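You operate a simulated robot arm through the tools that you are given. There is no shell and no other tool. Be economical: measure what you need, move in short steps, check, and stop when the job is done.

You are at the controls of a simulated robot arm. One attempt, no reset.

JOB
Fit the pad that the orange-edged card names on the turntable.
Fine: arm locked off and air out first; the black pad that lies there now goes on the table's edge; bracket back. Where these are worked on the way, their far stop is far enough and under half their travel is too little: clamp bracket.

Only the result counts: the job must be done as asked and must still hold three seconds after the hand-in. Knocking over, shifting, dropping, spilling or breaking anything else fails it.

ROBOT AND FRAMES
A 6-joint arm with a two-finger parallel gripper on a trunk, on a base that drives. Base frame: it is fixed to the floor where the robot stands at the start and does not move with it; the origin is under the middle of the robot, x ahead of it, y to its left, z up. Readings come in m, rad, newtons and seconds.
With the tool pointing down near the work surface it reaches from about 0.36 to 0.82 m from the robot's upright axis, wherever it stands. Its first joint turns from -2.897 to 2.897 rad. Places, roughly: black arm switch [0.4, -0.2, 0.8]; black jog button [0.3, -0.3, 0.8]; blue arm valve [0.4, -0.1, 0.7]; blue clamp switch [0.1, -0.4, 0.8]; clamp bracket [0.5, -0.6, 1.2]; gauge on the steel bed [0.2, -0.4, 0.7]; gold lever [-0.1, -0.6, 0.8]; grey arm [-0.2, -1.2, 1.3]; head edge of the front table [-1, 0.1, 1]; knob of the blue table stop [0.2, -0.6, 1]; knob of the red table stop [0.3, -0.3, 1]; red arm switch [0.6, -0.1, 0.8]; seat of the turntable [0.4, -0.5, 0.9]; white jog button [0.3, -0.2, 0.8]; yellow lever [0, -0.5, 0.8]; yellow turn button [0.2, -0.4, 0.8]. Payload 3.91 kg.
Tool frame: the origin (TCP) lies between the finger pads and is the grasp point; the fingertips stand 0.03 m ahead of it; z points along the fingers, y is the line along which they close. Largest opening 0.11 m; finger width 0.02, thickness 0.01; the body of the gripper, 0.048 by 0.112 m, starts 0.055 m behind the TCP.
Orientation is that of the tool frame in the base frame, as a unit quaternion [w, x, y, z]. With the fingers straight down and closing along the base's y, the tool's x points along the base's -x, its y along +y and its z along -z.

CONTROLS
- The arm moves only by the tool arm_command. Its argument "series" is a list of rows, each a list of 7 numbers: the turn, a rotation vector about the tool's x, y, z in rad, then the shift along the tool's x, y, z in mm, then the gripper command, from -1 (fully open) to 1 (shut), values between in proportion. In form: [[ax, ay, az, tx, ty, tz, fingers], ...]. A call has 1 to 12 rows; each row is the pose to reach, as a shift and turn from the pose commanded when the call began, along the tool's axes at that moment. Rows are played at 5 a second. More than 0.05 m and 0.15 rad between two rows, or a gripper value outside its range, and nothing of the call is played. A pose out of reach is approached as far as the arm can. The call stops where the force on the tool passes 90 N (or 10 N more than at its start, if that is more) or the arm is blocked; 0.2 s more then pass. The fingers move at their own pace (about 0.045 m/s each) and stop on an object; they squeeze with about 32 N. The grip force told is the motor's: it shows also when the fingers shut on nothing. Time passes only in rows, and 0.2 s behind the last, so rows that repeat a pose let the fingers close. The reply holds the time, the measured pose of the TCP, the force on the tool along the base axes, the opening and the grip force, in the units named above and with some noise, with the torque about the TCP (base axes, N m) and any sound that the robot's microphone picked up.
- Cameras (640 x 400 px; columns grow to the right, rows downward): "scene" is now at [-0.0702, 0.063, 1.6019]; the picture's right is [-1.00, -0.05, 0.00], its down [-0.04, 0.82, -0.57] and it looks along [0.03, -0.57, -0.82] (base axes); focal length 214 px, centre (320, 200). "wrist" rides on the gripper at [0.077, 0.007, -0.115] in the tool frame; the picture's right is [-0.09, 1.00, 0.00], its down [-0.80, -0.07, -0.59] and it looks along [-0.59, -0.05, 0.80] (tool axes); focal length 270 px, centre (320, 200). There is no depth. A picture from a camera that has moved, and an enlarged one, comes with that camera's place and axes in the base frame and with its lens.
- get_image(camera): a new picture of that camera. It takes no simulated time.
- lift_body(by): slides the trunk up (or, below 0, down) by that many m; the arm and the scene camera ride with it, the base frame stays. It gives what a move gives, with no picture.
- steer(legs): drives the robot by 1 to 6 legs, each [ahead, turn to the left] in m and rad, along the robot's own axes; the way and the turn of a leg run together, so that a leg with both is an arc; at most 1.5 m and 3.142 rad a leg. The arm and the cameras ride along, it lands a little off, and it stops where it bumps. It gives what a move gives.
- turn_head(pan, tilt): turns the head with the scene camera to pan (to the left, within 2.705 rad either way) and tilt (down, from -0.506 to 1.204), counted from straight ahead of the robot. It gives what a move gives.
- enlarge(camera, box): a new picture of the part [left, top, right, bottom] of that camera's present view, enlarged. It takes no simulated time.
- job_done(): hands the job in; it is judged then, once.

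Work in short steps. Places have to be worked out from the pictures, the camera data and where the tool is seen: move nearer, look again, correct. Check each grasp and each placing, and mend what went wrong. You have 120 turns and 98 pictures in all, those below and enlarged ones among them. Open the gripper and draw the arm clear of the work before you hand the job in, unless the task says otherwise; then end with one line.

The tools are called after "Emit:" as a command line: name --pt "numbers of a row" for each row, then --argument value for the rest, lists and objects as JSON in quotes. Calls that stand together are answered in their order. arm_command: Moves the arm, as the interface text tells. Its arguments: {"type":"object","properties":{"series":{"type":"array","items":{"type":"array","items":{"type":"number"}}}},"required":["series"]} The other tools are called the same way: lift_body (by) slides the trunk up or down; steer (legs) drives the base; turn_head (pan, tilt) turns the head that bears the scene camera; get_image (camera) takes a picture; enlarge (camera, box) takes an enlarged picture of a part of a camera's view; job_done () hands the job in.

At the start:

```text
time_s: 0.0
tool_pos: [0.3336, -0.2888, 1.3675]
orientation: [0.001, -0.001, 1.0, 0.001]
wrist_force: [-1.0, -0.2, 0.6]
torque: [-0.01, -0.02, 0.0]
finger_gap: 0.1103
grasp_force: 0.0
trunk travel left (down, up): [-0.575, 0.035]
robot x, y, heading: [0.0006, -0.0181, -0.001]
head pan, tilt: [-1.522, 0.96]
```

scene: 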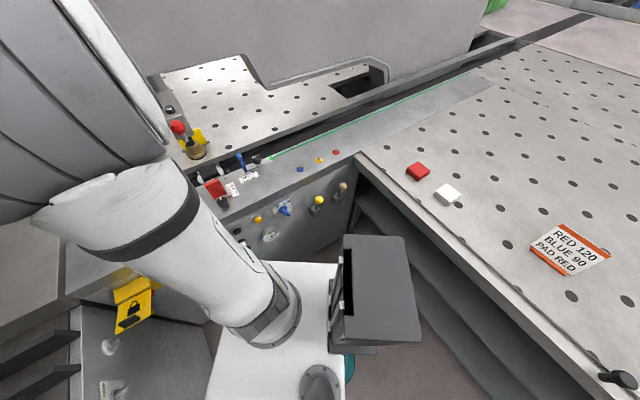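
wrist: 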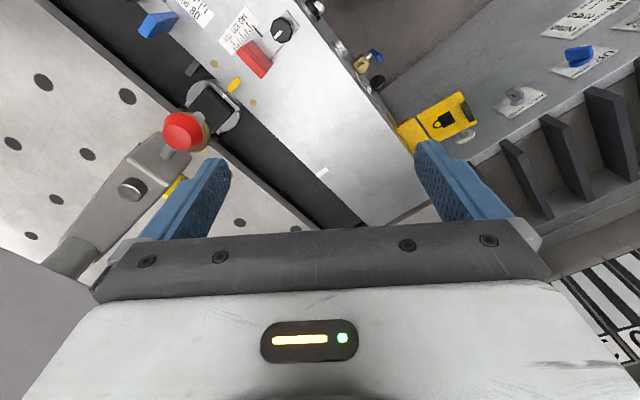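

The card reads "RED 120 / BLUE 90 / PAD RED", so the red pad seems to be the one wanted. I'll look closer at the panel and the card before moving.

Emit:
enlarge --camera "scene" --box '[140, 90, 380, 260]'

Emit:
enlarge --camera "scene" --box '[380, 140, 640, 300]'

Emit:
enlarge --camera "wrist" --box '[120, 0, 400, 175]'

Emit:
enlarge --camera "wrist" --box '[380, 0, 640, 200]'

```text
2.35 times, centred on (260, 175) of scene
camera zoom: at [-0.0702, 0.063, 1.6019], right [-1.0, -0.05, 0.0], down [-0.04, 0.82, -0.57], along [0.03, -0.57, -0.82], focal length 505 px, centre (461, 259)
```

zoom: 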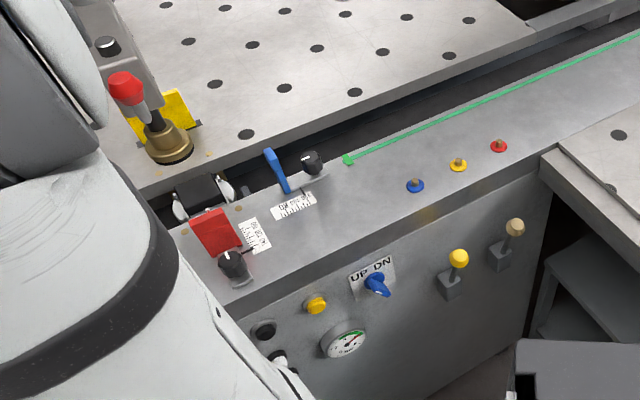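

```text
2.46 times, centred on (510, 220) of scene
camera zoom: at [-0.0702, 0.063, 1.6019], right [-1.0, -0.05, 0.0], down [-0.04, 0.82, -0.57], along [0.03, -0.57, -0.82], focal length 528 px, centre (-148, 151)
```

zoom: 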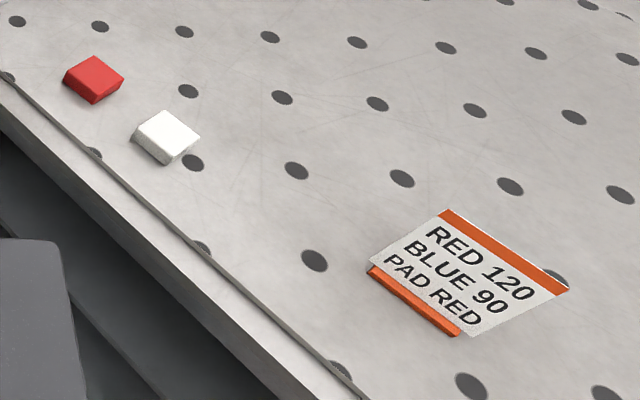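

```text
2.29 times, centred on (260, 88) of wrist
camera zoom: at [0.256, -0.2815, 1.4828], right [0.09, 1.0, 0.0], down [0.8, -0.07, 0.6], along [0.59, -0.05, -0.8], focal length 618 px, centre (457, 457)
```

zoom: 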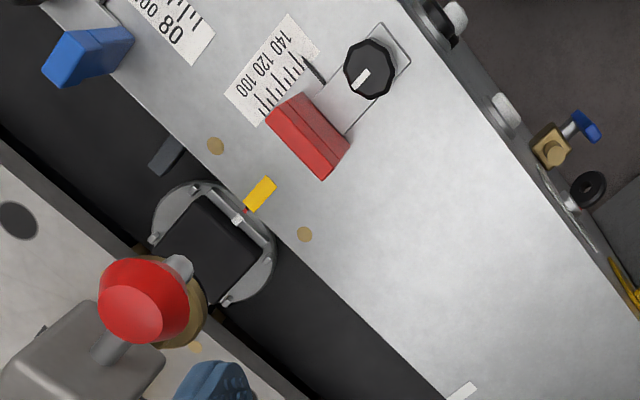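

```text
2.00 times, centred on (510, 100) of wrist
camera zoom: at [0.256, -0.2815, 1.4828], right [0.09, 1.0, 0.0], down [0.8, -0.07, 0.6], along [0.59, -0.05, -0.8], focal length 541 px, centre (-60, 400)
```

zoom: 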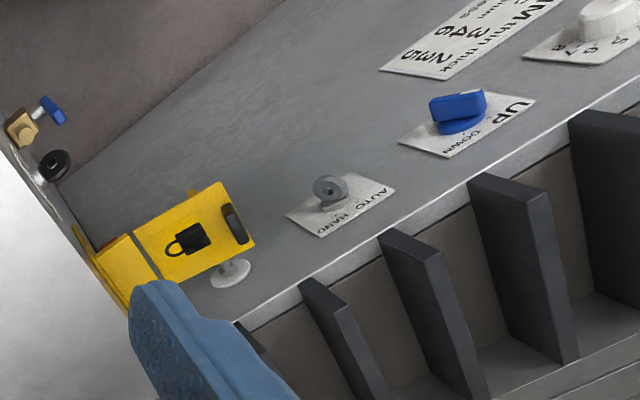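

The board with the yellow padlock hasp, blue valve and black wheel is around x 0.4–0.6, y −0.1. I'll turn the head towards it.

Emit:
turn_head --pan -0.5 --tilt 1.0

Emit:
get_image --camera "scene"

```text
time_s: 1.3
tool_pos: [0.3334, -0.2888, 1.3669]
orientation: [0.001, 0.0, 1.0, 0.0]
wrist_force: [0.0, -0.4, -0.9]
torque: [-0.03, 0.03, 0.0]
finger_gap: 0.1099
grasp_force: 0.1
trunk travel left (down, up): [-0.575, 0.035]
robot x, y, heading: [-0.0021, -0.0156, 0.0]
head pan, tilt: [-0.499, 1.0]
```

```text
91 pictures are left
camera scene: at [-0.0126, 0.1017, 1.5991], right [-0.48, -0.88, 0.0], down [-0.74, 0.4, -0.54], along [0.47, -0.26, -0.84], focal length 214 px, centre (320, 200)
```

scene: 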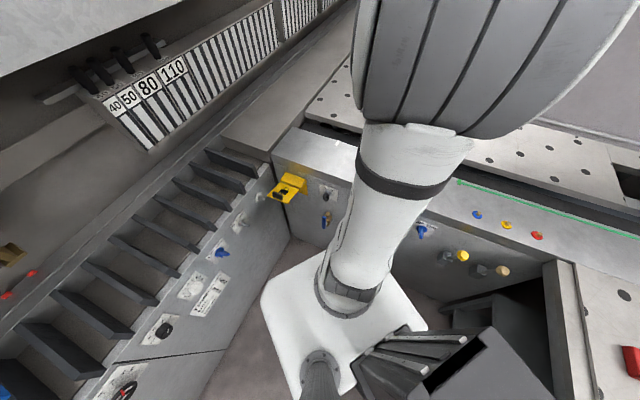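

Emit:
enlarge --camera "scene" --box '[200, 130, 360, 250]'

Emit:
enlarge --camera "scene" --box '[400, 160, 640, 300]'

```text
3.33 times, centred on (280, 190) of scene
camera zoom: at [-0.0126, 0.1017, 1.5991], right [-0.48, -0.88, 0.0], down [-0.74, 0.4, -0.54], along [0.47, -0.26, -0.84], focal length 715 px, centre (453, 233)
```

zoom: 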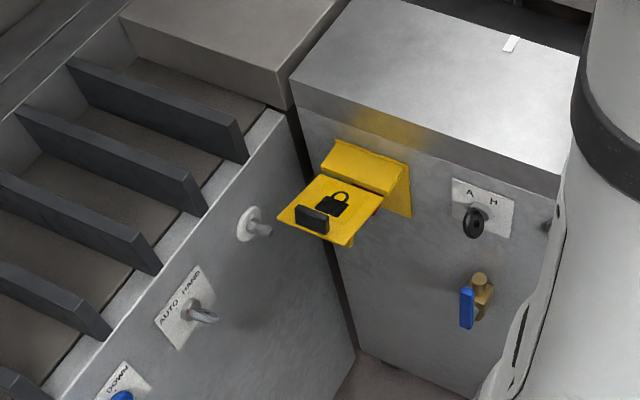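

```text
2.67 times, centred on (520, 230) of scene
camera zoom: at [-0.0126, 0.1017, 1.5991], right [-0.48, -0.88, 0.0], down [-0.74, 0.4, -0.54], along [0.47, -0.26, -0.84], focal length 572 px, centre (-213, 120)
```

zoom: 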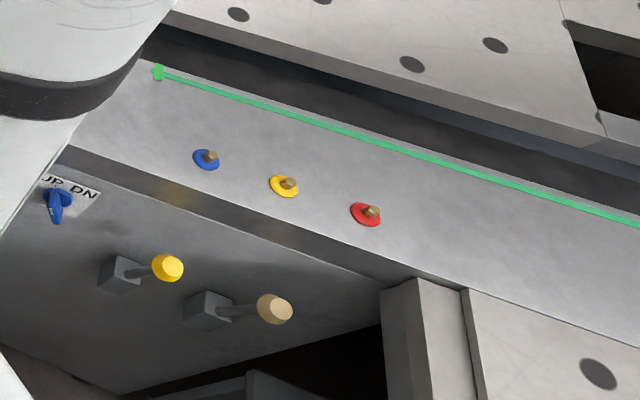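

The red arm switch evidently sits by the yellow padlock flap, next to the black A/H switch with the brass/blue valve underneath. I'll move the wrist camera so it views that part of the panel.

Emit:
arm_command --pt "0 0 0.0855 -12.5 34.5 28.8 -1" --pt "0 0 0.171 -25 69 57.6 -1" --pt "0 0 0.2565 -37.5 103.5 86.4 -1" --pt "0 0 0.342 -50 138 115.2 -1" --pt "0 0 0.4275 -62.5 172.5 144 -1" --pt "0 0 0.513 -75 207 172.8 -1" --pt "0 0 0.5985 -87.5 241.5 201.6 -1" --pt "0 0 0.684 -100 276 230.4 -1" --pt "0 0 0.7695 -112.5 310.5 259.2 -1" --pt "0 0 0.855 -125 345 288 -1" --pt "0 0 0.94 -137 379 317 -1"

Emit:
get_image --camera "wrist"

Emit:
get_image --camera "scene"

```text
time_s: 3.7
tool_pos: [0.472, 0.0915, 1.0481]
orientation: [0.001, 0.453, 0.891, -0.001]
wrist_force: [0.4, 1.2, 0.7]
torque: [-0.03, 0.03, -0.02]
finger_gap: 0.11
grasp_force: 0.1
trunk travel left (down, up): [-0.575, 0.035]
robot x, y, heading: [0.0022, -0.017, 0.003]
head pan, tilt: [-0.499, 1.0]
```

```text
88 pictures are left
camera wrist: at [0.4328, 0.1567, 1.1642], right [0.86, 0.52, 0.0], down [0.41, -0.69, 0.6], along [0.31, -0.51, -0.8], focal length 270 px, centre (320, 200)
```

wrist: 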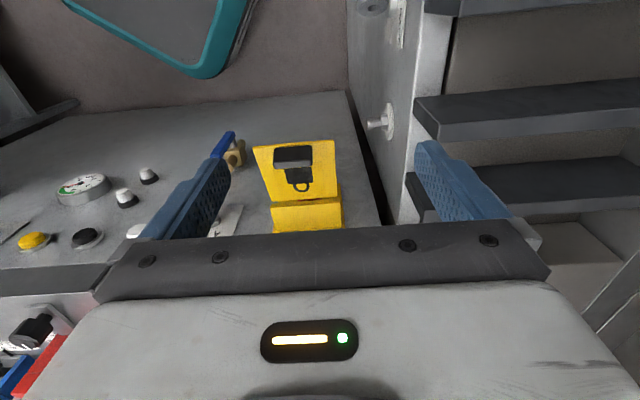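

```text
87 pictures are left
camera scene: at [-0.0113, 0.1024, 1.5991], right [-0.48, -0.88, 0.0], down [-0.74, 0.4, -0.54], along [0.47, -0.26, -0.84], focal length 214 px, centre (320, 200)
```

scene: 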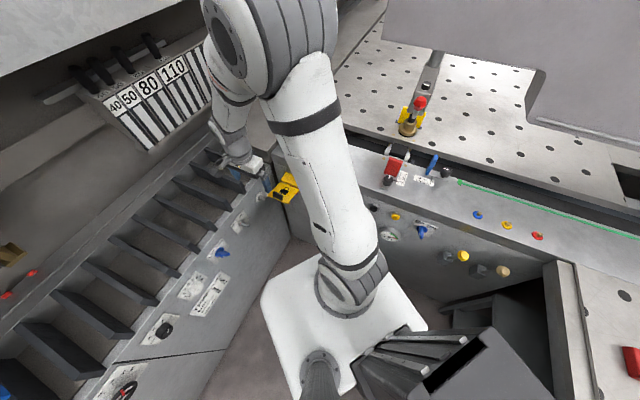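

Emit:
enlarge --camera "scene" --box '[350, 60, 500, 260]'

Emit:
enlarge --camera "wrist" --box '[0, 120, 360, 270]'

```text
2.00 times, centred on (425, 160) of scene
camera zoom: at [-0.0113, 0.1024, 1.5991], right [-0.48, -0.88, 0.0], down [-0.74, 0.4, -0.54], along [0.47, -0.26, -0.84], focal length 429 px, centre (110, 280)
```

zoom: 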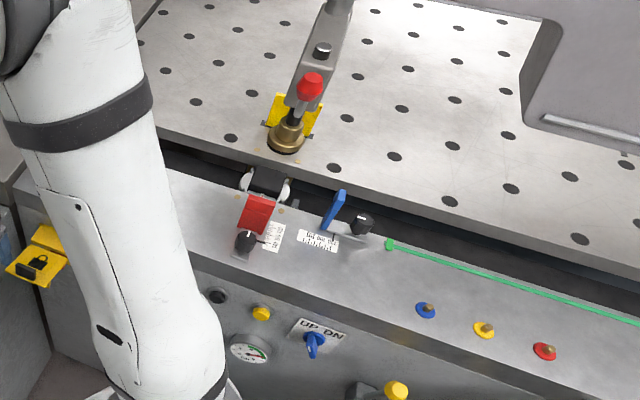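

```text
1.78 times, centred on (180, 195) of wrist
camera zoom: at [0.4328, 0.1567, 1.1642], right [0.86, 0.52, 0.0], down [0.41, -0.69, 0.6], along [0.31, -0.51, -0.8], focal length 480 px, centre (569, 209)
```

zoom: 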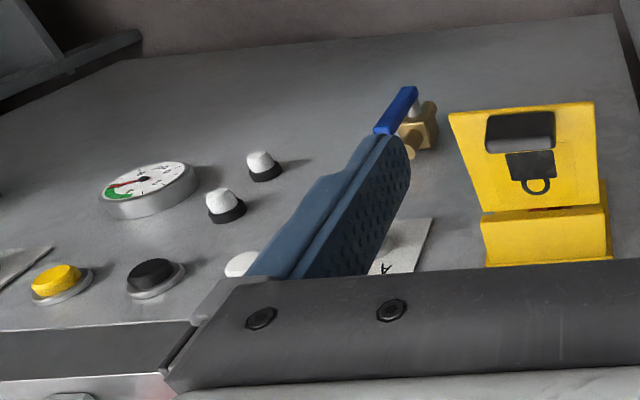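

The yellow part is a box with a fold-out padlock flap, and something red is behind it. I'll pitch the tool outwards and go lower so the camera sees it more from the front.

Emit:
arm_command --pt "0 -0.14 0 0 0 40 -1" --pt "0 -0.28 0 0 0 80 -1" --pt "0 -0.42 0 0 0 115 -1" --pt "0 -0.56 0 0 0 150 -1" --pt "0 -0.7 0 0 0 180 -1"

Emit:
get_image --camera "wrist"

```text
time_s: 4.9
tool_pos: [0.4737, 0.0909, 0.8689]
orientation: [0.308, 0.424, 0.837, -0.155]
wrist_force: [0.2, -0.3, 0.8]
torque: [0.02, -0.02, -0.01]
finger_gap: 0.1103
grasp_force: 0.0
trunk travel left (down, up): [-0.575, 0.035]
robot x, y, heading: [0.0012, -0.0183, -0.001]
head pan, tilt: [-0.499, 1.0]
```

```text
84 pictures are left
camera wrist: at [0.3999, 0.2016, 0.9085], right [0.84, 0.54, 0.06], down [0.08, -0.23, 0.97], along [0.53, -0.81, -0.23], focal length 270 px, centre (320, 200)
```

wrist: 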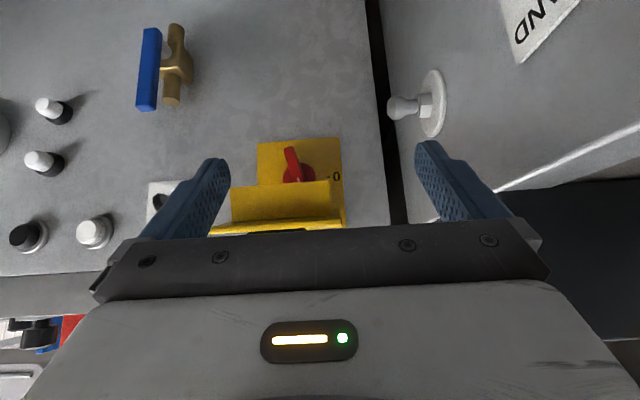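

Emit:
enlarge --camera "wrist" --box '[120, 10, 380, 240]'

```text
1.74 times, centred on (250, 125) of wrist
camera zoom: at [0.3999, 0.2016, 0.9085], right [0.84, 0.54, 0.06], down [0.08, -0.23, 0.97], along [0.53, -0.81, -0.23], focal length 470 px, centre (442, 330)
```

zoom: 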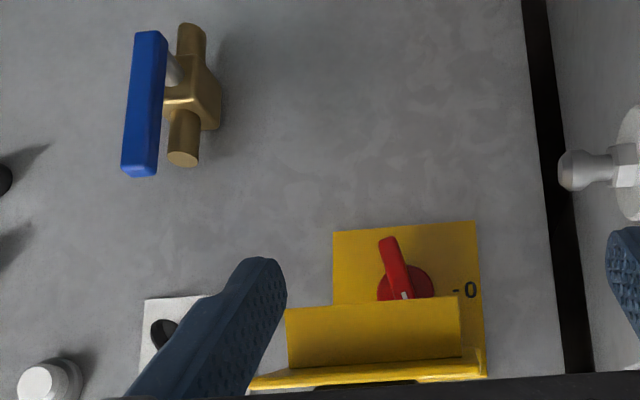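

The red rotary switch points up, with "0" to its left as seen from the front. The padlock flap is hinged above it and slants upwards. I'll level the tool at the switch's height, still about 0.2 m out from the panel, then check.

Emit:
arm_command --pt "0 -0.145 0 10 -7 11.5 -0.3" --pt "0 -0.29 0 19 -14 23 -0.3" --pt "0 -0.435 0 29 -20 34.5 -0.3" --pt "0 -0.58 0 39 -27 46 -0.3" --pt "0 -0.725 0 48 -34 57.5 -0.3" --pt "0 -0.87 0 58 -41 69 -0.3"

Emit:
get_image --camera "wrist"

```text
time_s: 5.8
tool_pos: [0.4994, 0.1149, 0.8564]
orientation: [0.494, 0.373, 0.736, -0.274]
wrist_force: [-43.8, -25.7, 11.8]
torque: [1.65, -0.89, 5.48]
finger_gap: 0.0717
grasp_force: 0.0
out of reach, approached as far as the arm can: row 1, 2, 3, 4
trunk travel left (down, up): [-0.575, 0.035]
robot x, y, heading: [0.0014, -0.0186, -0.0]
head pan, tilt: [-0.499, 1.0]
stopped in row 4: the force on the tool passed its limit at 99 N (the readings are from after the stop); the commanded pose is now the measured one
```

```text
82 pictures are left
camera wrist: at [0.4267, 0.2281, 0.8264], right [0.84, 0.55, 0.05], down [-0.18, 0.2, 0.96], along [0.52, -0.82, 0.26], focal length 270 px, centre (320, 200)
```

wrist: 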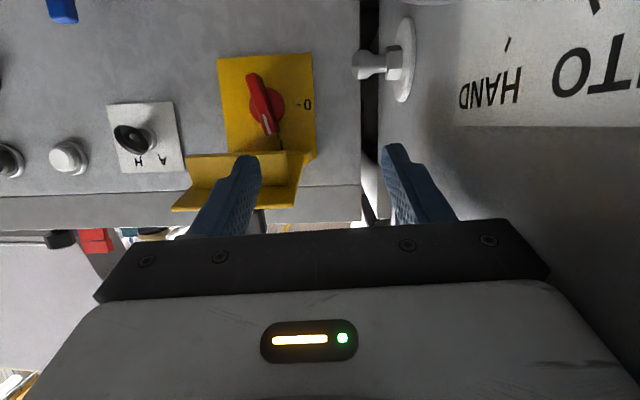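

The tool pressed against the grey machine on the left, because the pose was out of reach and it deviated. I'll shift right, away from it, and up a little.

Emit:
arm_command --pt "0 0 0 0 -40 0 -0.3" --pt "0 0 0 -40 -60 -15 -0.3" --pt "0 0 0 -80 -70 -35 -0.3"

```text
time_s: 6.6
tool_pos: [0.4564, 0.0905, 0.9509]
orientation: [0.494, 0.374, 0.737, -0.272]
wrist_force: [0.3, -0.1, -0.2]
torque: [0.0, 0.03, -0.02]
finger_gap: 0.0718
grasp_force: 0.0
out of reach, approached as far as the arm can: row 1, 2, 3
trunk travel left (down, up): [-0.575, 0.035]
robot x, y, heading: [-0.0008, -0.0185, 0.0]
head pan, tilt: [-0.499, 1.0]
```

Free now. I'll lower the trunk so that this low horizontal pose comes within reach.

Emit:
lift_body --by -0.17

Emit:
get_image --camera "scene"

```text
time_s: 8.5
tool_pos: [0.4574, 0.0922, 0.7815]
orientation: [0.493, 0.373, 0.737, -0.273]
wrist_force: [-0.1, -0.1, 0.0]
torque: [-0.01, 0.01, 0.01]
finger_gap: 0.0715
grasp_force: 0.1
trunk travel left (down, up): [-0.405, 0.205]
robot x, y, heading: [0.001, -0.0184, -0.001]
head pan, tilt: [-0.499, 1.0]
```

```text
81 pictures are left
camera scene: at [-0.0127, 0.1016, 1.4292], right [-0.48, -0.88, 0.0], down [-0.74, 0.4, -0.54], along [0.47, -0.26, -0.84], focal length 214 px, centre (320, 200)
```

scene: 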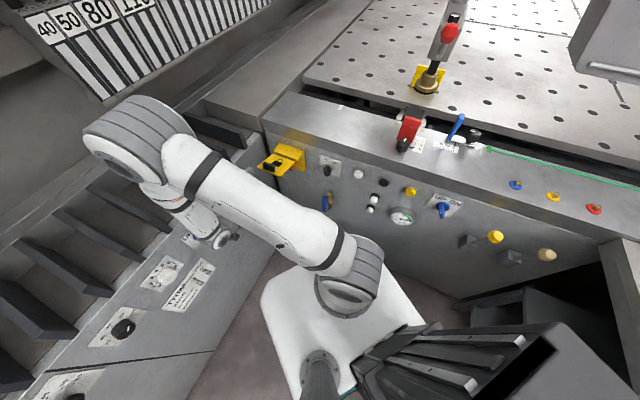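

Emit:
arm_command --pt "0 -0.13 0 -12 -12 24 -0.3" --pt "0 -0.26 0 -24 -24 48 -0.3" --pt "0 -0.38 0 -36 -35 71 -0.3" --pt "0 -0.38 0 -36 -35 71 -0.3"

Emit:
get_image --camera "wrist"

```text
time_s: 9.1
tool_pos: [0.4847, 0.0554, 0.8095]
orientation: [0.567, 0.334, 0.678, -0.328]
wrist_force: [-29.3, -12.5, 9.2]
torque: [0.98, 0.14, 3.42]
finger_gap: 0.0713
grasp_force: 0.0
out of reach, approached as far as the arm can: row 1, 2, 3
trunk travel left (down, up): [-0.405, 0.205]
robot x, y, heading: [0.0005, -0.014, 0.002]
head pan, tilt: [-0.499, 1.0]
stopped in row 3: the force on the tool passed its limit at 166 N (the readings are from after the stop); the commanded pose is now the measured one
```

```text
80 pictures are left
camera wrist: at [0.4171, 0.1592, 0.7504], right [0.83, 0.56, 0.02], down [-0.28, 0.38, 0.88], along [0.48, -0.74, 0.47], focal length 270 px, centre (320, 200)
```

wrist: 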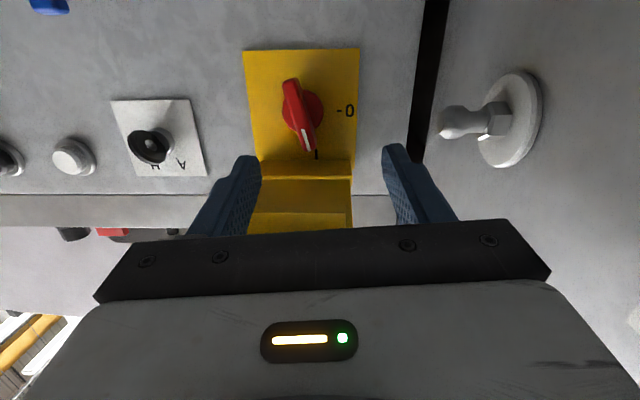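

Contact with the left machine again: the corridor is cramped and the robot stands too close. I'll pull the tool back and up, then turn the base to face the panel and back off.

Emit:
arm_command --pt "0 0 0 0 -30 -10 -0.3" --pt "0 0 0 0 -60 -40 -0.3" --pt "0 0 0 0 -75 -80 -0.3" --pt "0 0 0 -45 -75 -90 -0.3" --pt "0 0 0 -90 -75 -90 -0.3" --pt "0 0 0 -135 -75 -90 -0.3" --pt "0 0 0 -180 -75 -90 -0.3"

Emit:
lift_body --by 0.2

Emit:
turn_head --pan -2.4 --tilt 0.8

Emit:
get_image --camera "scene"

```text
time_s: 10.7
tool_pos: [0.4005, 0.0728, 1.0031]
orientation: [0.569, 0.332, 0.679, -0.325]
wrist_force: [-0.5, 1.1, 0.0]
torque: [0.0, 0.01, -0.03]
finger_gap: 0.0716
grasp_force: 0.1
out of reach, approached as far as the arm can: row 1, 2, 3
trunk travel left (down, up): [-0.405, 0.205]
robot x, y, heading: [0.0023, -0.0161, 0.0]
head pan, tilt: [-0.499, 1.0]
```

```text
time_s: 12.9
tool_pos: [0.4015, 0.0735, 1.2029]
orientation: [0.568, 0.332, 0.679, -0.325]
wrist_force: [-0.3, -0.2, -0.2]
torque: [0.0, 0.0, -0.02]
finger_gap: 0.0713
grasp_force: 0.0
trunk travel left (down, up): [-0.605, 0.005]
robot x, y, heading: [0.0026, -0.017, -0.001]
head pan, tilt: [-0.499, 1.0]
```

```text
time_s: 14.8
tool_pos: [0.401, 0.0736, 1.203]
orientation: [0.568, 0.332, 0.679, -0.325]
wrist_force: [0.0, 0.5, 0.2]
torque: [0.01, -0.04, -0.01]
finger_gap: 0.0715
grasp_force: 0.1
trunk travel left (down, up): [-0.605, 0.005]
robot x, y, heading: [0.0023, -0.0159, 0.001]
head pan, tilt: [-2.4, 0.799]
```

```text
79 pictures are left
camera scene: at [-0.1338, 0.0806, 1.6443], right [-0.68, 0.74, 0.0], down [0.53, 0.48, -0.7], along [-0.51, -0.47, -0.72], focal length 214 px, centre (320, 200)
```

scene: 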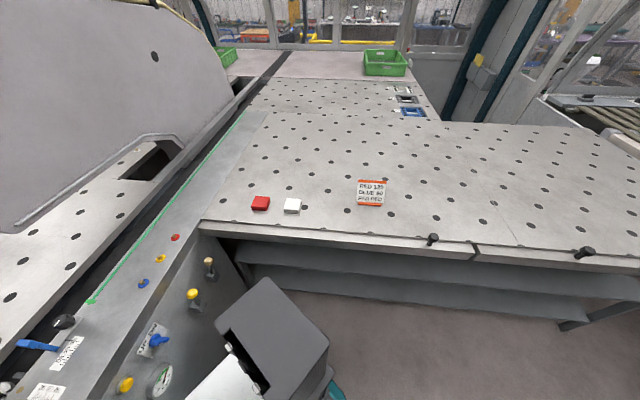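

The front table with the red pad, white pad and card is in full view, and the corridor behind is clear. I'll look closer at the edge strip and the pads.

Emit:
enlarge --camera "scene" --box '[190, 160, 450, 280]'

Emit:
enlarge --camera "scene" --box '[380, 160, 640, 340]'

```text
2.46 times, centred on (320, 220) of scene
camera zoom: at [-0.1338, 0.0806, 1.6443], right [-0.68, 0.74, 0.0], down [0.53, 0.48, -0.7], along [-0.51, -0.47, -0.72], focal length 528 px, centre (320, 151)
```

zoom: 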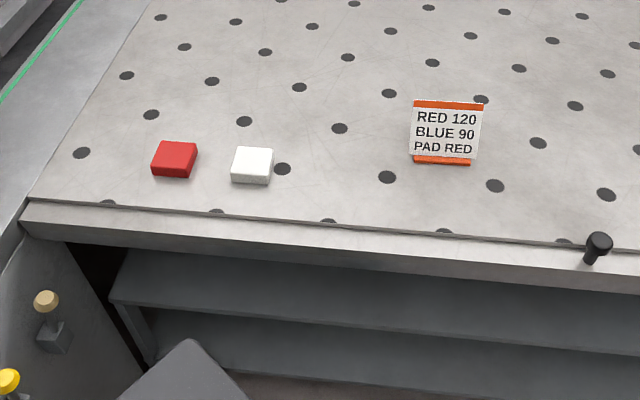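

```text
2.22 times, centred on (510, 250) of scene
camera zoom: at [-0.1338, 0.0806, 1.6443], right [-0.68, 0.74, 0.0], down [0.53, 0.48, -0.7], along [-0.51, -0.47, -0.72], focal length 477 px, centre (-102, 89)
```

zoom: 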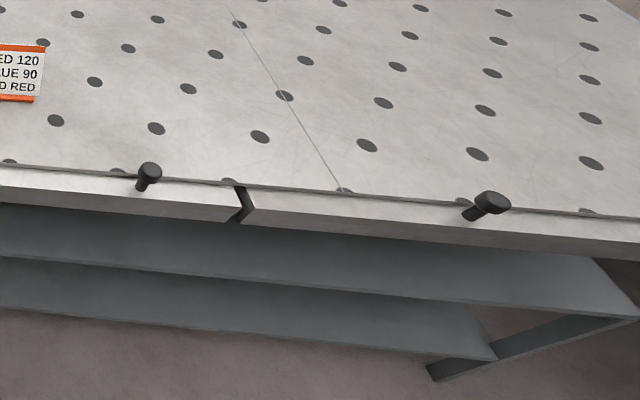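

Now I'll turn the base to face the panel squarely and back off.

Emit:
steer --legs '[[0, -0.95], [-0.28, 0]]'

Emit:
turn_head --pan 0.2 --tilt 0.75

Emit:
get_image --camera "scene"

```text
time_s: 19.2
tool_pos: [0.1448, -0.0653, 1.2027]
orientation: [0.352, 0.61, 0.446, -0.553]
wrist_force: [-0.1, -0.7, 1.0]
torque: [0.01, -0.01, 0.06]
finger_gap: 0.0717
grasp_force: 0.0
trunk travel left (down, up): [-0.605, 0.005]
robot x, y, heading: [-0.1615, 0.2085, -0.952]
head pan, tilt: [-2.4, 0.799]
```

```text
time_s: 21.5
tool_pos: [0.1433, -0.0667, 1.2034]
orientation: [0.351, 0.61, 0.447, -0.552]
wrist_force: [0.3, 0.3, -0.2]
torque: [0.0, 0.02, 0.0]
finger_gap: 0.0716
grasp_force: 0.0
trunk travel left (down, up): [-0.605, 0.005]
robot x, y, heading: [-0.1601, 0.2105, -0.95]
head pan, tilt: [0.201, 0.75]
```

```text
76 pictures are left
camera scene: at [-0.0186, 0.304, 1.6482], right [-0.69, -0.73, 0.0], down [-0.5, 0.47, -0.73], along [0.53, -0.5, -0.68], focal length 214 px, centre (320, 200)
```

scene: 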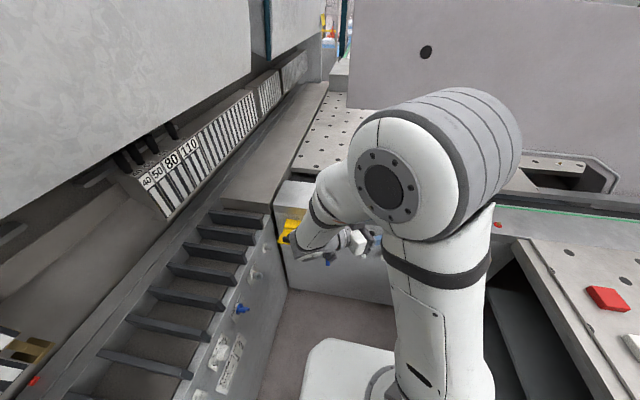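

The robot now faces the panel from about 0.7 m. I'll yaw the tool back square to the panel and line it up ahead of the red switch, staying high.

Emit:
arm_command --pt "-0.14 -0.009 -0.02 2.5 33.6 -32 -0.3" --pt "-0.28 -0.018 -0.041 5 67 -64 -0.3" --pt "-0.42 -0.028 -0.061 7.5 101 -96 -0.3" --pt "-0.561 -0.037 -0.082 10 134 -129 -0.3" --pt "-0.7 -0.046 -0.102 12.5 168 -161 -0.3" --pt "-0.842 -0.056 -0.123 15 201 -193 -0.3" --pt "-0.982 -0.065 -0.143 17.4 235 -225 -0.3"

Emit:
get_image --camera "wrist"

```text
time_s: 23.1
tool_pos: [0.446, 0.0609, 1.2004]
orientation: [0.572, 0.322, 0.684, -0.318]
wrist_force: [0.4, -0.1, -0.7]
torque: [-0.01, 0.01, -0.03]
finger_gap: 0.0714
grasp_force: 0.0
trunk travel left (down, up): [-0.605, 0.005]
robot x, y, heading: [-0.1582, 0.2186, -0.96]
head pan, tilt: [0.201, 0.75]
```

```text
75 pictures are left
camera wrist: at [0.3745, 0.1628, 1.1414], right [0.81, 0.58, 0.02], down [-0.29, 0.37, 0.88], along [0.51, -0.72, 0.47], focal length 270 px, centre (320, 200)
```

wrist: 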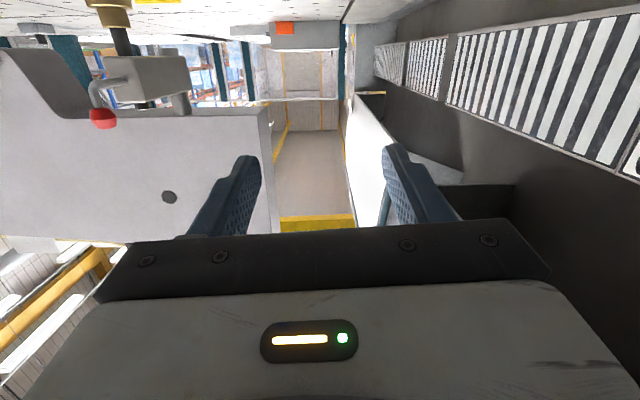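

Everything reached this time. Now I'll lower the trunk toward the switch's height.

Emit:
lift_body --by -0.41

Emit:
arm_command --pt "0 -0.13 0 0 0 10 -0.3" --pt "0 -0.13 0 0 0 10 -0.3"

Emit:
get_image --camera "wrist"

```text
refused: -0.41 is not a number from -0.4 to 0.4
```

```text
time_s: 23.7
tool_pos: [0.4495, 0.0521, 1.2009]
orientation: [0.616, 0.301, 0.645, -0.338]
wrist_force: [-0.8, 0.0, 0.9]
torque: [0.05, 0.0, -0.03]
finger_gap: 0.0712
grasp_force: 0.1
trunk travel left (down, up): [-0.605, 0.005]
robot x, y, heading: [-0.1593, 0.2119, -0.959]
head pan, tilt: [0.201, 0.75]
```

```text
74 pictures are left
camera wrist: at [0.3835, 0.1468, 1.126], right [0.81, 0.59, 0.02], down [-0.36, 0.46, 0.81], along [0.47, -0.66, 0.58], focal length 270 px, centre (320, 200)
```

wrist: 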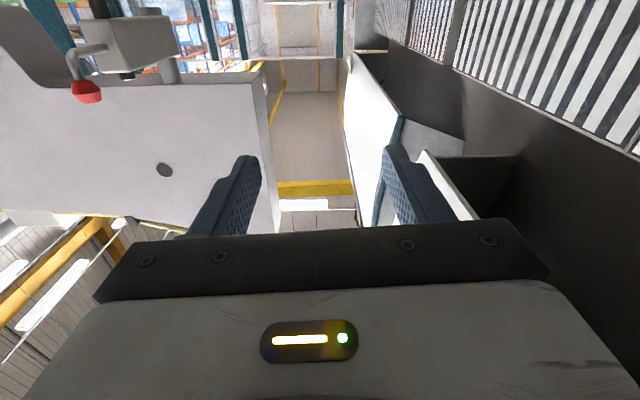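

Emit:
lift_body --by -0.4

Emit:
get_image --camera "wrist"

```text
time_s: 27.5
tool_pos: [0.4515, 0.0527, 0.8008]
orientation: [0.616, 0.301, 0.645, -0.338]
wrist_force: [-0.6, 0.3, 0.3]
torque: [-0.02, 0.02, -0.02]
finger_gap: 0.0715
grasp_force: 0.1
trunk travel left (down, up): [-0.205, 0.405]
robot x, y, heading: [-0.1581, 0.2131, -0.956]
head pan, tilt: [0.201, 0.75]
```

```text
73 pictures are left
camera wrist: at [0.3836, 0.1466, 0.7259], right [0.81, 0.59, 0.02], down [-0.36, 0.46, 0.81], along [0.47, -0.66, 0.58], focal length 270 px, centre (320, 200)
```

wrist: 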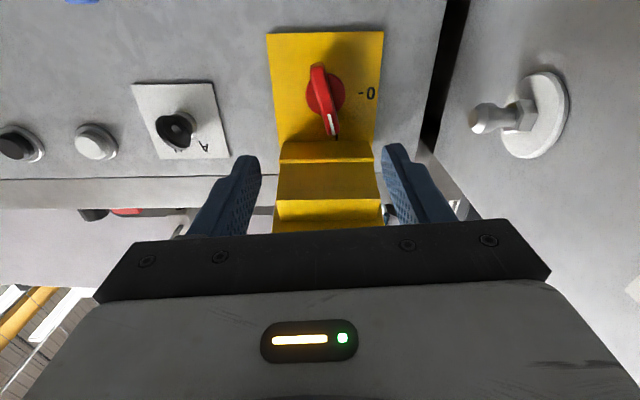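

The tool is square to the switch and lined up with it. I'll advance 140 mm and look again.

Emit:
arm_command --pt "0 0 0 0 2 47 -0.3" --pt "0 0 0 -1 4 94 -0.3" --pt "0 0 0 -2 5 140 -0.3"

Emit:
get_image --camera "wrist"

```text
time_s: 28.3
tool_pos: [0.5218, -0.0328, 0.7933]
orientation: [0.612, 0.298, 0.65, -0.338]
wrist_force: [-11.6, 10.9, -5.3]
torque: [-0.72, -0.67, -0.08]
finger_gap: 0.0714
grasp_force: 0.0
trunk travel left (down, up): [-0.205, 0.405]
robot x, y, heading: [-0.1588, 0.2111, -0.959]
head pan, tilt: [0.201, 0.75]
stopped in row 3: the force on the tool passed its limit at 116 N (the readings are from after the stop); the commanded pose is now the measured one
```

```text
72 pictures are left
camera wrist: at [0.4534, 0.0614, 0.719], right [0.8, 0.59, 0.02], down [-0.35, 0.46, 0.82], along [0.48, -0.66, 0.58], focal length 270 px, centre (320, 200)
```

wrist: 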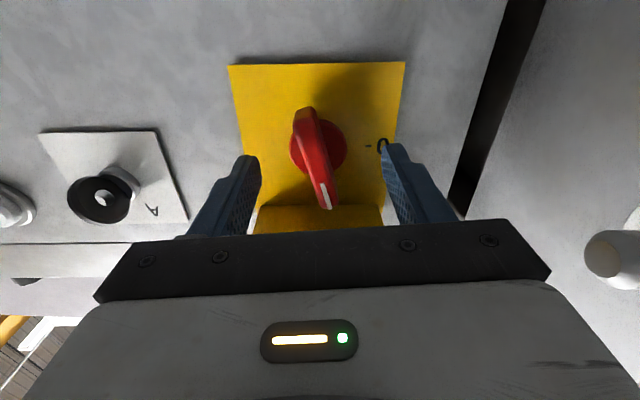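

The tool met something at 116 N, probably the flap. I'll check from the scene camera.

Emit:
enlarge --camera "scene" --box '[200, 180, 440, 330]'

```text
2.67 times, centred on (320, 255) of scene
camera zoom: at [-0.019, 0.305, 1.248], right [-0.69, -0.73, 0.0], down [-0.5, 0.47, -0.73], along [0.53, -0.5, -0.68], focal length 572 px, centre (320, 53)
```

zoom: 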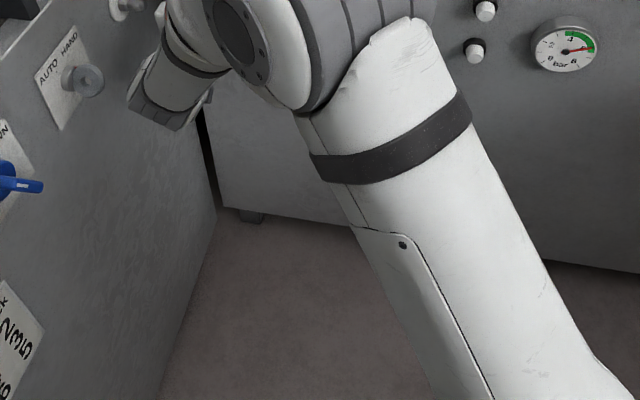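

Emit:
enlarge --camera "scene" --box '[220, 90, 360, 210]'

```text
3.33 times, centred on (290, 150) of scene
camera zoom: at [-0.019, 0.305, 1.248], right [-0.69, -0.73, 0.0], down [-0.5, 0.47, -0.73], along [0.53, -0.5, -0.68], focal length 715 px, centre (420, 367)
```

zoom: 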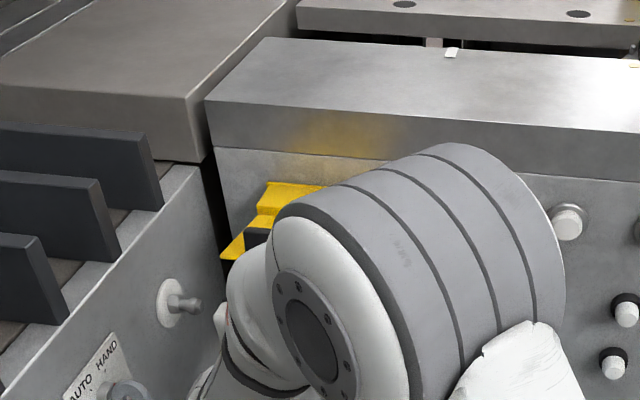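

The contact is the flap's outer edge against the top of the gripper body. Rather than grip the handle, I'll push its lower end to the right with closed fingers, keeping the tool lower and tilted slightly up.

Emit:
arm_command --pt "0 0 0 5 5 -20 1" --pt "0 -0.08 0 14 12 -20 1" --pt "0 -0.15 0 18 18 -20 1" --pt "0 -0.15 0 18 18 -20 1" --pt "0 -0.15 0 18 18 -10 1" --pt "0 -0.15 0 17 18 10 1" --pt "0 -0.15 0 15 18 30 1"

Emit:
get_image --camera "wrist"

```text
time_s: 29.9
tool_pos: [0.5536, -0.0482, 0.7776]
orientation: [0.66, 0.273, 0.601, -0.359]
wrist_force: [-17.6, 14.0, -2.3]
torque: [0.05, -0.03, -0.35]
finger_gap: 0.0001
grasp_force: 31.7
trunk travel left (down, up): [-0.205, 0.405]
robot x, y, heading: [-0.1613, 0.2119, -0.955]
head pan, tilt: [0.201, 0.75]
```

```text
69 pictures are left
camera wrist: at [0.4914, 0.0355, 0.6884], right [0.8, 0.6, 0.02], down [-0.43, 0.55, 0.72], along [0.43, -0.58, 0.69], focal length 270 px, centre (320, 200)
```

wrist: 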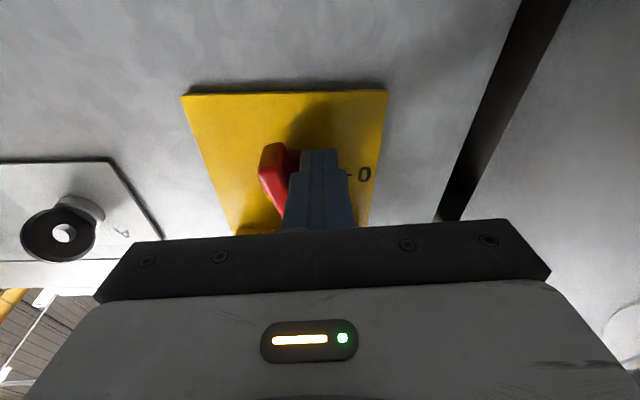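

The fingertips stand just left of the red handle and press lightly on its base. I'll back off 5 mm and sweep right.

Emit:
arm_command --pt "0 0 0 0 0 -6 1" --pt "0 0 0 0 -12 -6 1" --pt "0 0 0 0 -24 -6 1" --pt "0 0 0 0 -34 -6 1" --pt "0 0 0 0 -44 -6 1" --pt "0 0 0 0 -44 -6 1"

Emit:
get_image --camera "wrist"

```text
time_s: 31.3
tool_pos: [0.515, -0.069, 0.7792]
orientation: [0.66, 0.274, 0.601, -0.359]
wrist_force: [0.1, 0.4, -1.4]
torque: [0.05, 0.0, 0.01]
finger_gap: 0.0
grasp_force: 31.6
trunk travel left (down, up): [-0.205, 0.405]
robot x, y, heading: [-0.1579, 0.2109, -0.957]
head pan, tilt: [0.201, 0.75]
```

```text
68 pictures are left
camera wrist: at [0.4536, 0.0142, 0.689], right [0.8, 0.6, 0.02], down [-0.43, 0.54, 0.72], along [0.43, -0.58, 0.69], focal length 270 px, centre (320, 200)
```

wrist: 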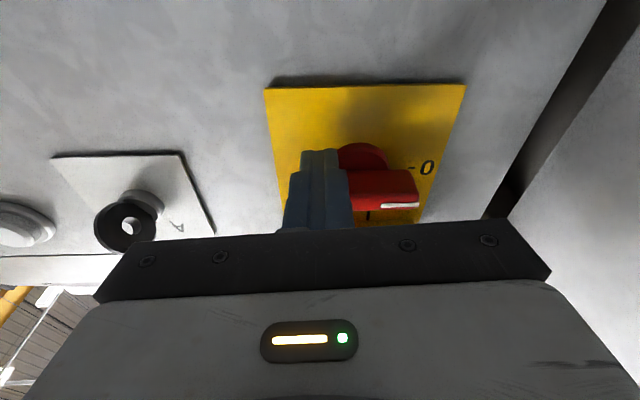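

The handle now lies horizontal with its white mark at "0". I'll back out, come up above the flap and check before swinging it down.

Emit:
arm_command --pt "0 0 0 0 0 -45 1" --pt "0 0 0 0 0 -90 1" --pt "0 0 0 0 0 -140 1" --pt "0 0.08 0 -45 7 -135 1" --pt "0 0.16 0 -90 14 -130 1" --pt "0 0.24 0 -130 20 -123 1" --pt "0 0.3 0 -165 25 -118 1"

Emit:
get_image --camera "wrist"

Emit:
enlarge --camera "scene" --box '[220, 90, 360, 210]'

```text
time_s: 32.9
tool_pos: [0.4605, 0.0619, 0.9242]
orientation: [0.562, 0.324, 0.693, -0.314]
wrist_force: [0.0, 0.1, -0.2]
torque: [-0.03, -0.05, 0.03]
finger_gap: 0.0001
grasp_force: 32.4
trunk travel left (down, up): [-0.205, 0.405]
robot x, y, heading: [-0.16, 0.2104, -0.958]
head pan, tilt: [0.201, 0.75]
```

```text
67 pictures are left
camera wrist: at [0.3886, 0.1634, 0.8692], right [0.81, 0.58, 0.02], down [-0.27, 0.36, 0.89], along [0.51, -0.73, 0.45], focal length 270 px, centre (320, 200)
```

wrist: 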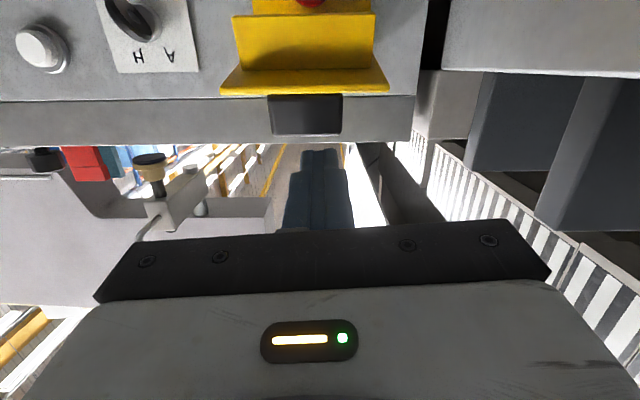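

```text
3.33 times, centred on (290, 150) of scene
camera zoom: at [-0.0186, 0.3042, 1.2482], right [-0.69, -0.73, 0.0], down [-0.5, 0.47, -0.73], along [0.53, -0.5, -0.68], focal length 715 px, centre (420, 367)
```

zoom: 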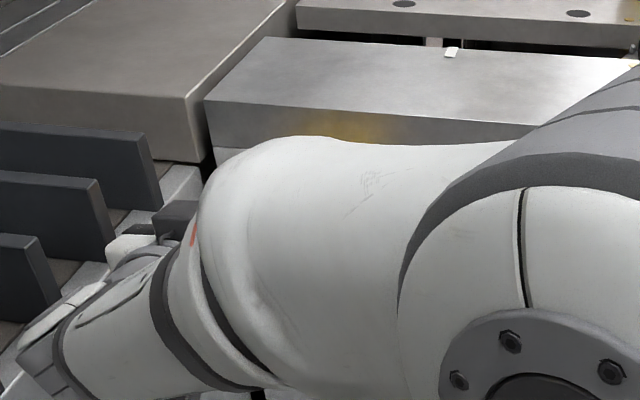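

The flap's outer edge is near z 0.885 with a black tab standing on it. I'll come over its right part and press it down in an arc.

Emit:
arm_command --pt "0 0 0 -20 -30 10 1" --pt "0 0 0 -21 -50 40 1" --pt "0 0 0 -21 -50 70 1" --pt "0 0 0 14 -50 75 1" --pt "0 0 0 48 -50 80 1" --pt "0 0 0 77 -50 92 1" --pt "0 0 0 105 -50 104 1" --pt "0 0 0 138 -50 124 1"

Emit:
get_image --camera "wrist"

```text
time_s: 34.7
tool_pos: [0.4687, -0.0524, 0.7721]
orientation: [0.564, 0.323, 0.693, -0.313]
wrist_force: [-0.5, 0.3, 0.5]
torque: [0.03, 0.02, 0.02]
finger_gap: 0.0001
grasp_force: 32.0
trunk travel left (down, up): [-0.205, 0.405]
robot x, y, heading: [-0.1603, 0.2089, -0.96]
head pan, tilt: [0.201, 0.75]
```

```text
65 pictures are left
camera wrist: at [0.3964, 0.0503, 0.7163], right [0.81, 0.58, 0.02], down [-0.27, 0.36, 0.89], along [0.51, -0.73, 0.45], focal length 270 px, centre (320, 200)
```

wrist: 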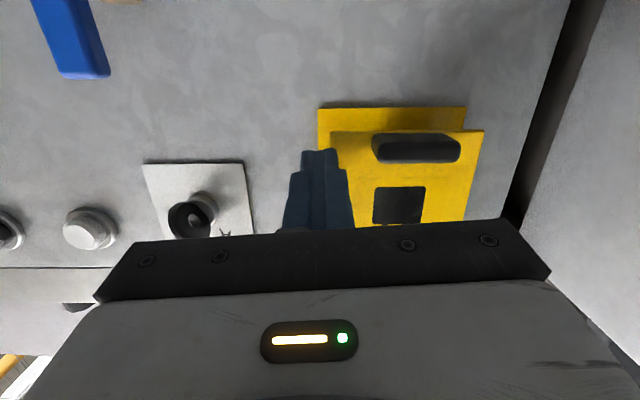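

The flap has dropped over the switch. I'll press its lower part home gently from the front.

Emit:
arm_command --pt "0 0 0 0 8 -20 1" --pt "0 0 0 0 15 -20 1" --pt "0 0 0 0 15 0 1" --pt "0 0 0 0 15 12 1" --pt "0 0 0 0 15 24 1" --pt "0 0 0 0 15 36 1" --pt "0 0 0 0 15 48 1"

Emit:
get_image --camera "wrist"

```text
time_s: 35.8
tool_pos: [0.4853, -0.0489, 0.7716]
orientation: [0.563, 0.323, 0.694, -0.313]
wrist_force: [-45.9, 33.5, 18.6]
torque: [-0.65, -0.5, -0.5]
finger_gap: 0.0002
grasp_force: 32.4
trunk travel left (down, up): [-0.205, 0.405]
robot x, y, heading: [-0.1609, 0.2092, -0.953]
head pan, tilt: [0.201, 0.75]
stopped in row 5: the force on the tool passed its limit at 106 N (the readings are from after the stop); the commanded pose is now the measured one
```

```text
64 pictures are left
camera wrist: at [0.4126, 0.0541, 0.7155], right [0.81, 0.58, 0.02], down [-0.27, 0.36, 0.89], along [0.52, -0.73, 0.45], focal length 270 px, centre (320, 200)
```

wrist: 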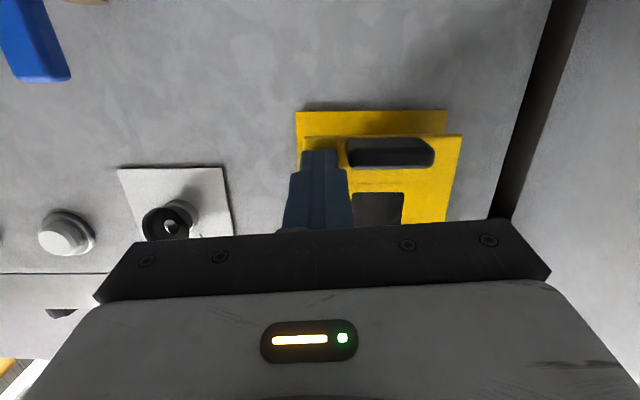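

The flap is firmly against its stop, so the arm is locked off. Next is the valve: I'll back off and move to face it.

Emit:
arm_command --pt "0 0 0 0 0 -45 1" --pt "0 0 0 0 -30 -80 1" --pt "0 0 0 20 -70 -100 0" --pt "0 0 0 45 -105 -110 0" --pt "0 0 0 70 -140 -110 0" --pt "0 -0.1 0 90 -165 -110 0"

Emit:
get_image --camera "wrist"

```text
time_s: 37.2
tool_pos: [0.2839, -0.0548, 0.7274]
orientation: [0.591, 0.305, 0.67, -0.33]
wrist_force: [-0.7, 0.2, 0.1]
torque: [0.01, 0.0, 0.03]
finger_gap: 0.0551
grasp_force: 0.0
out of reach, approached as far as the arm can: row 6
trunk travel left (down, up): [-0.205, 0.405]
robot x, y, heading: [-0.1621, 0.2105, -0.957]
head pan, tilt: [0.201, 0.75]
```

```text
63 pictures are left
camera wrist: at [0.2123, 0.043, 0.6613], right [0.81, 0.59, 0.01], down [-0.32, 0.42, 0.85], along [0.5, -0.69, 0.53], focal length 270 px, centre (320, 200)
```

wrist: 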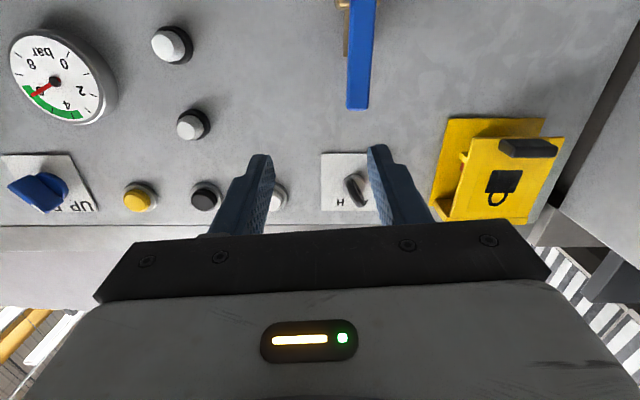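

Emit:
lift_body --by -0.1

Emit:
get_image --camera "wrist"

```text
time_s: 38.5
tool_pos: [0.2844, -0.0547, 0.6285]
orientation: [0.591, 0.306, 0.669, -0.331]
wrist_force: [-0.4, -0.1, 0.6]
torque: [0.01, 0.03, 0.04]
finger_gap: 0.055
grasp_force: 0.1
trunk travel left (down, up): [-0.105, 0.505]
robot x, y, heading: [-0.1586, 0.2105, -0.959]
head pan, tilt: [0.201, 0.75]
```

```text
62 pictures are left
camera wrist: at [0.213, 0.0428, 0.5613], right [0.81, 0.59, 0.01], down [-0.32, 0.42, 0.85], along [0.5, -0.69, 0.53], focal length 270 px, centre (320, 200)
```

wrist: 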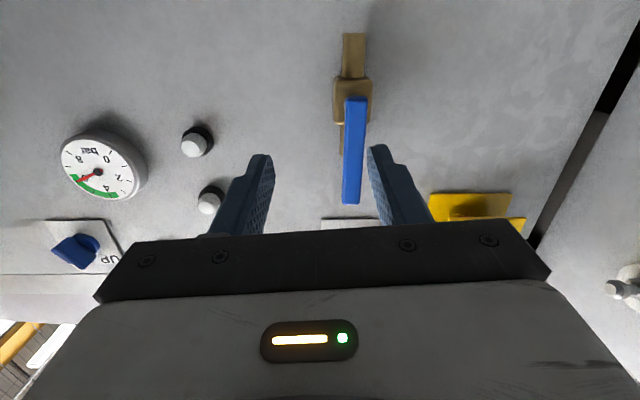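

The lever points straight up from its pivot, parallel to the pipe, so the valve is open. I'll enlarge to see which way it may turn.

Emit:
enlarge --camera "wrist" --box '[280, 20, 440, 215]'

```text
2.05 times, centred on (360, 118) of wrist
camera zoom: at [0.213, 0.0428, 0.5613], right [0.81, 0.59, 0.01], down [-0.32, 0.42, 0.85], along [0.5, -0.69, 0.53], focal length 554 px, centre (238, 369)
```

zoom: 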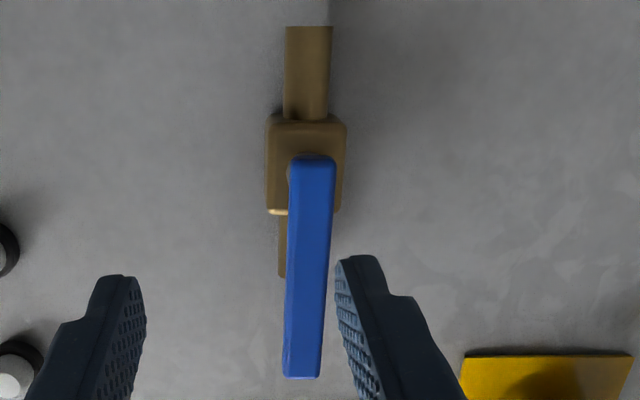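

I'll bring the closed fingers in just left of the lever, near its tip, ready to push it right (clockwise).

Emit:
arm_command --pt "0 0 0 -40 35 0 1" --pt "0 0 0 -76 68 0 1" --pt "0 0 0 -78 68 40 1" --pt "0 0 0 -81 68 85 1" --pt "0 0 0 -84 68 125 1" --pt "0 0 0 -85 68 140 1"

Emit:
get_image --camera "wrist"

```text
refused: row 1 steps farther than a row can; nothing moved
```

```text
60 pictures are left
camera wrist: at [0.213, 0.0428, 0.5613], right [0.81, 0.59, 0.01], down [-0.32, 0.42, 0.85], along [0.5, -0.69, 0.53], focal length 270 px, centre (320, 200)
```

wrist: 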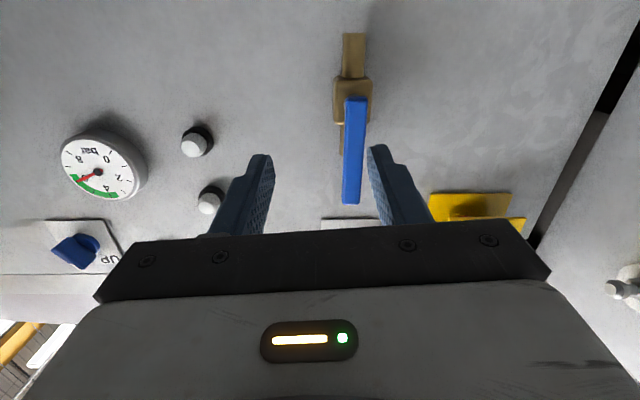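

The first row was too long a step; the same path in smaller steps.

Emit:
arm_command --pt "0 0 0 -30 25 0 1" --pt "0 0 0 -60 48 0 1" --pt "0 0 0 -78 68 20 1" --pt "0 0 0 -80 68 60 1" --pt "0 0 0 -82 68 100 1" --pt "0 0 0 -85 68 140 1"

Emit:
get_image --camera "wrist"

```text
time_s: 39.9
tool_pos: [0.4301, -0.1298, 0.694]
orientation: [0.591, 0.305, 0.67, -0.331]
wrist_force: [-0.4, -0.1, -1.0]
torque: [0.07, 0.03, -0.03]
finger_gap: 0.0002
grasp_force: 31.6
trunk travel left (down, up): [-0.105, 0.505]
robot x, y, heading: [-0.1628, 0.2125, -0.958]
head pan, tilt: [0.201, 0.75]
```

```text
59 pictures are left
camera wrist: at [0.3598, -0.0324, 0.6286], right [0.81, 0.59, 0.01], down [-0.32, 0.42, 0.85], along [0.5, -0.69, 0.53], focal length 270 px, centre (320, 200)
```

wrist: 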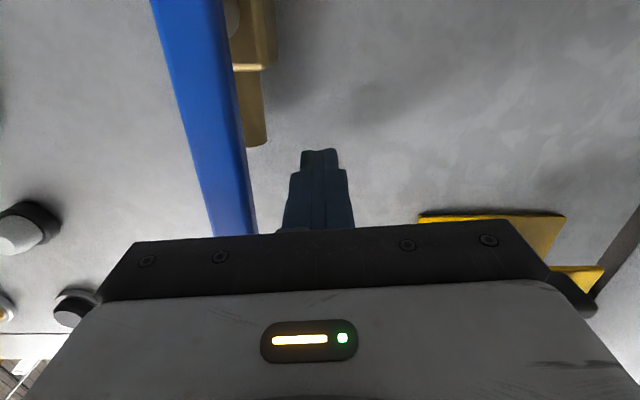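

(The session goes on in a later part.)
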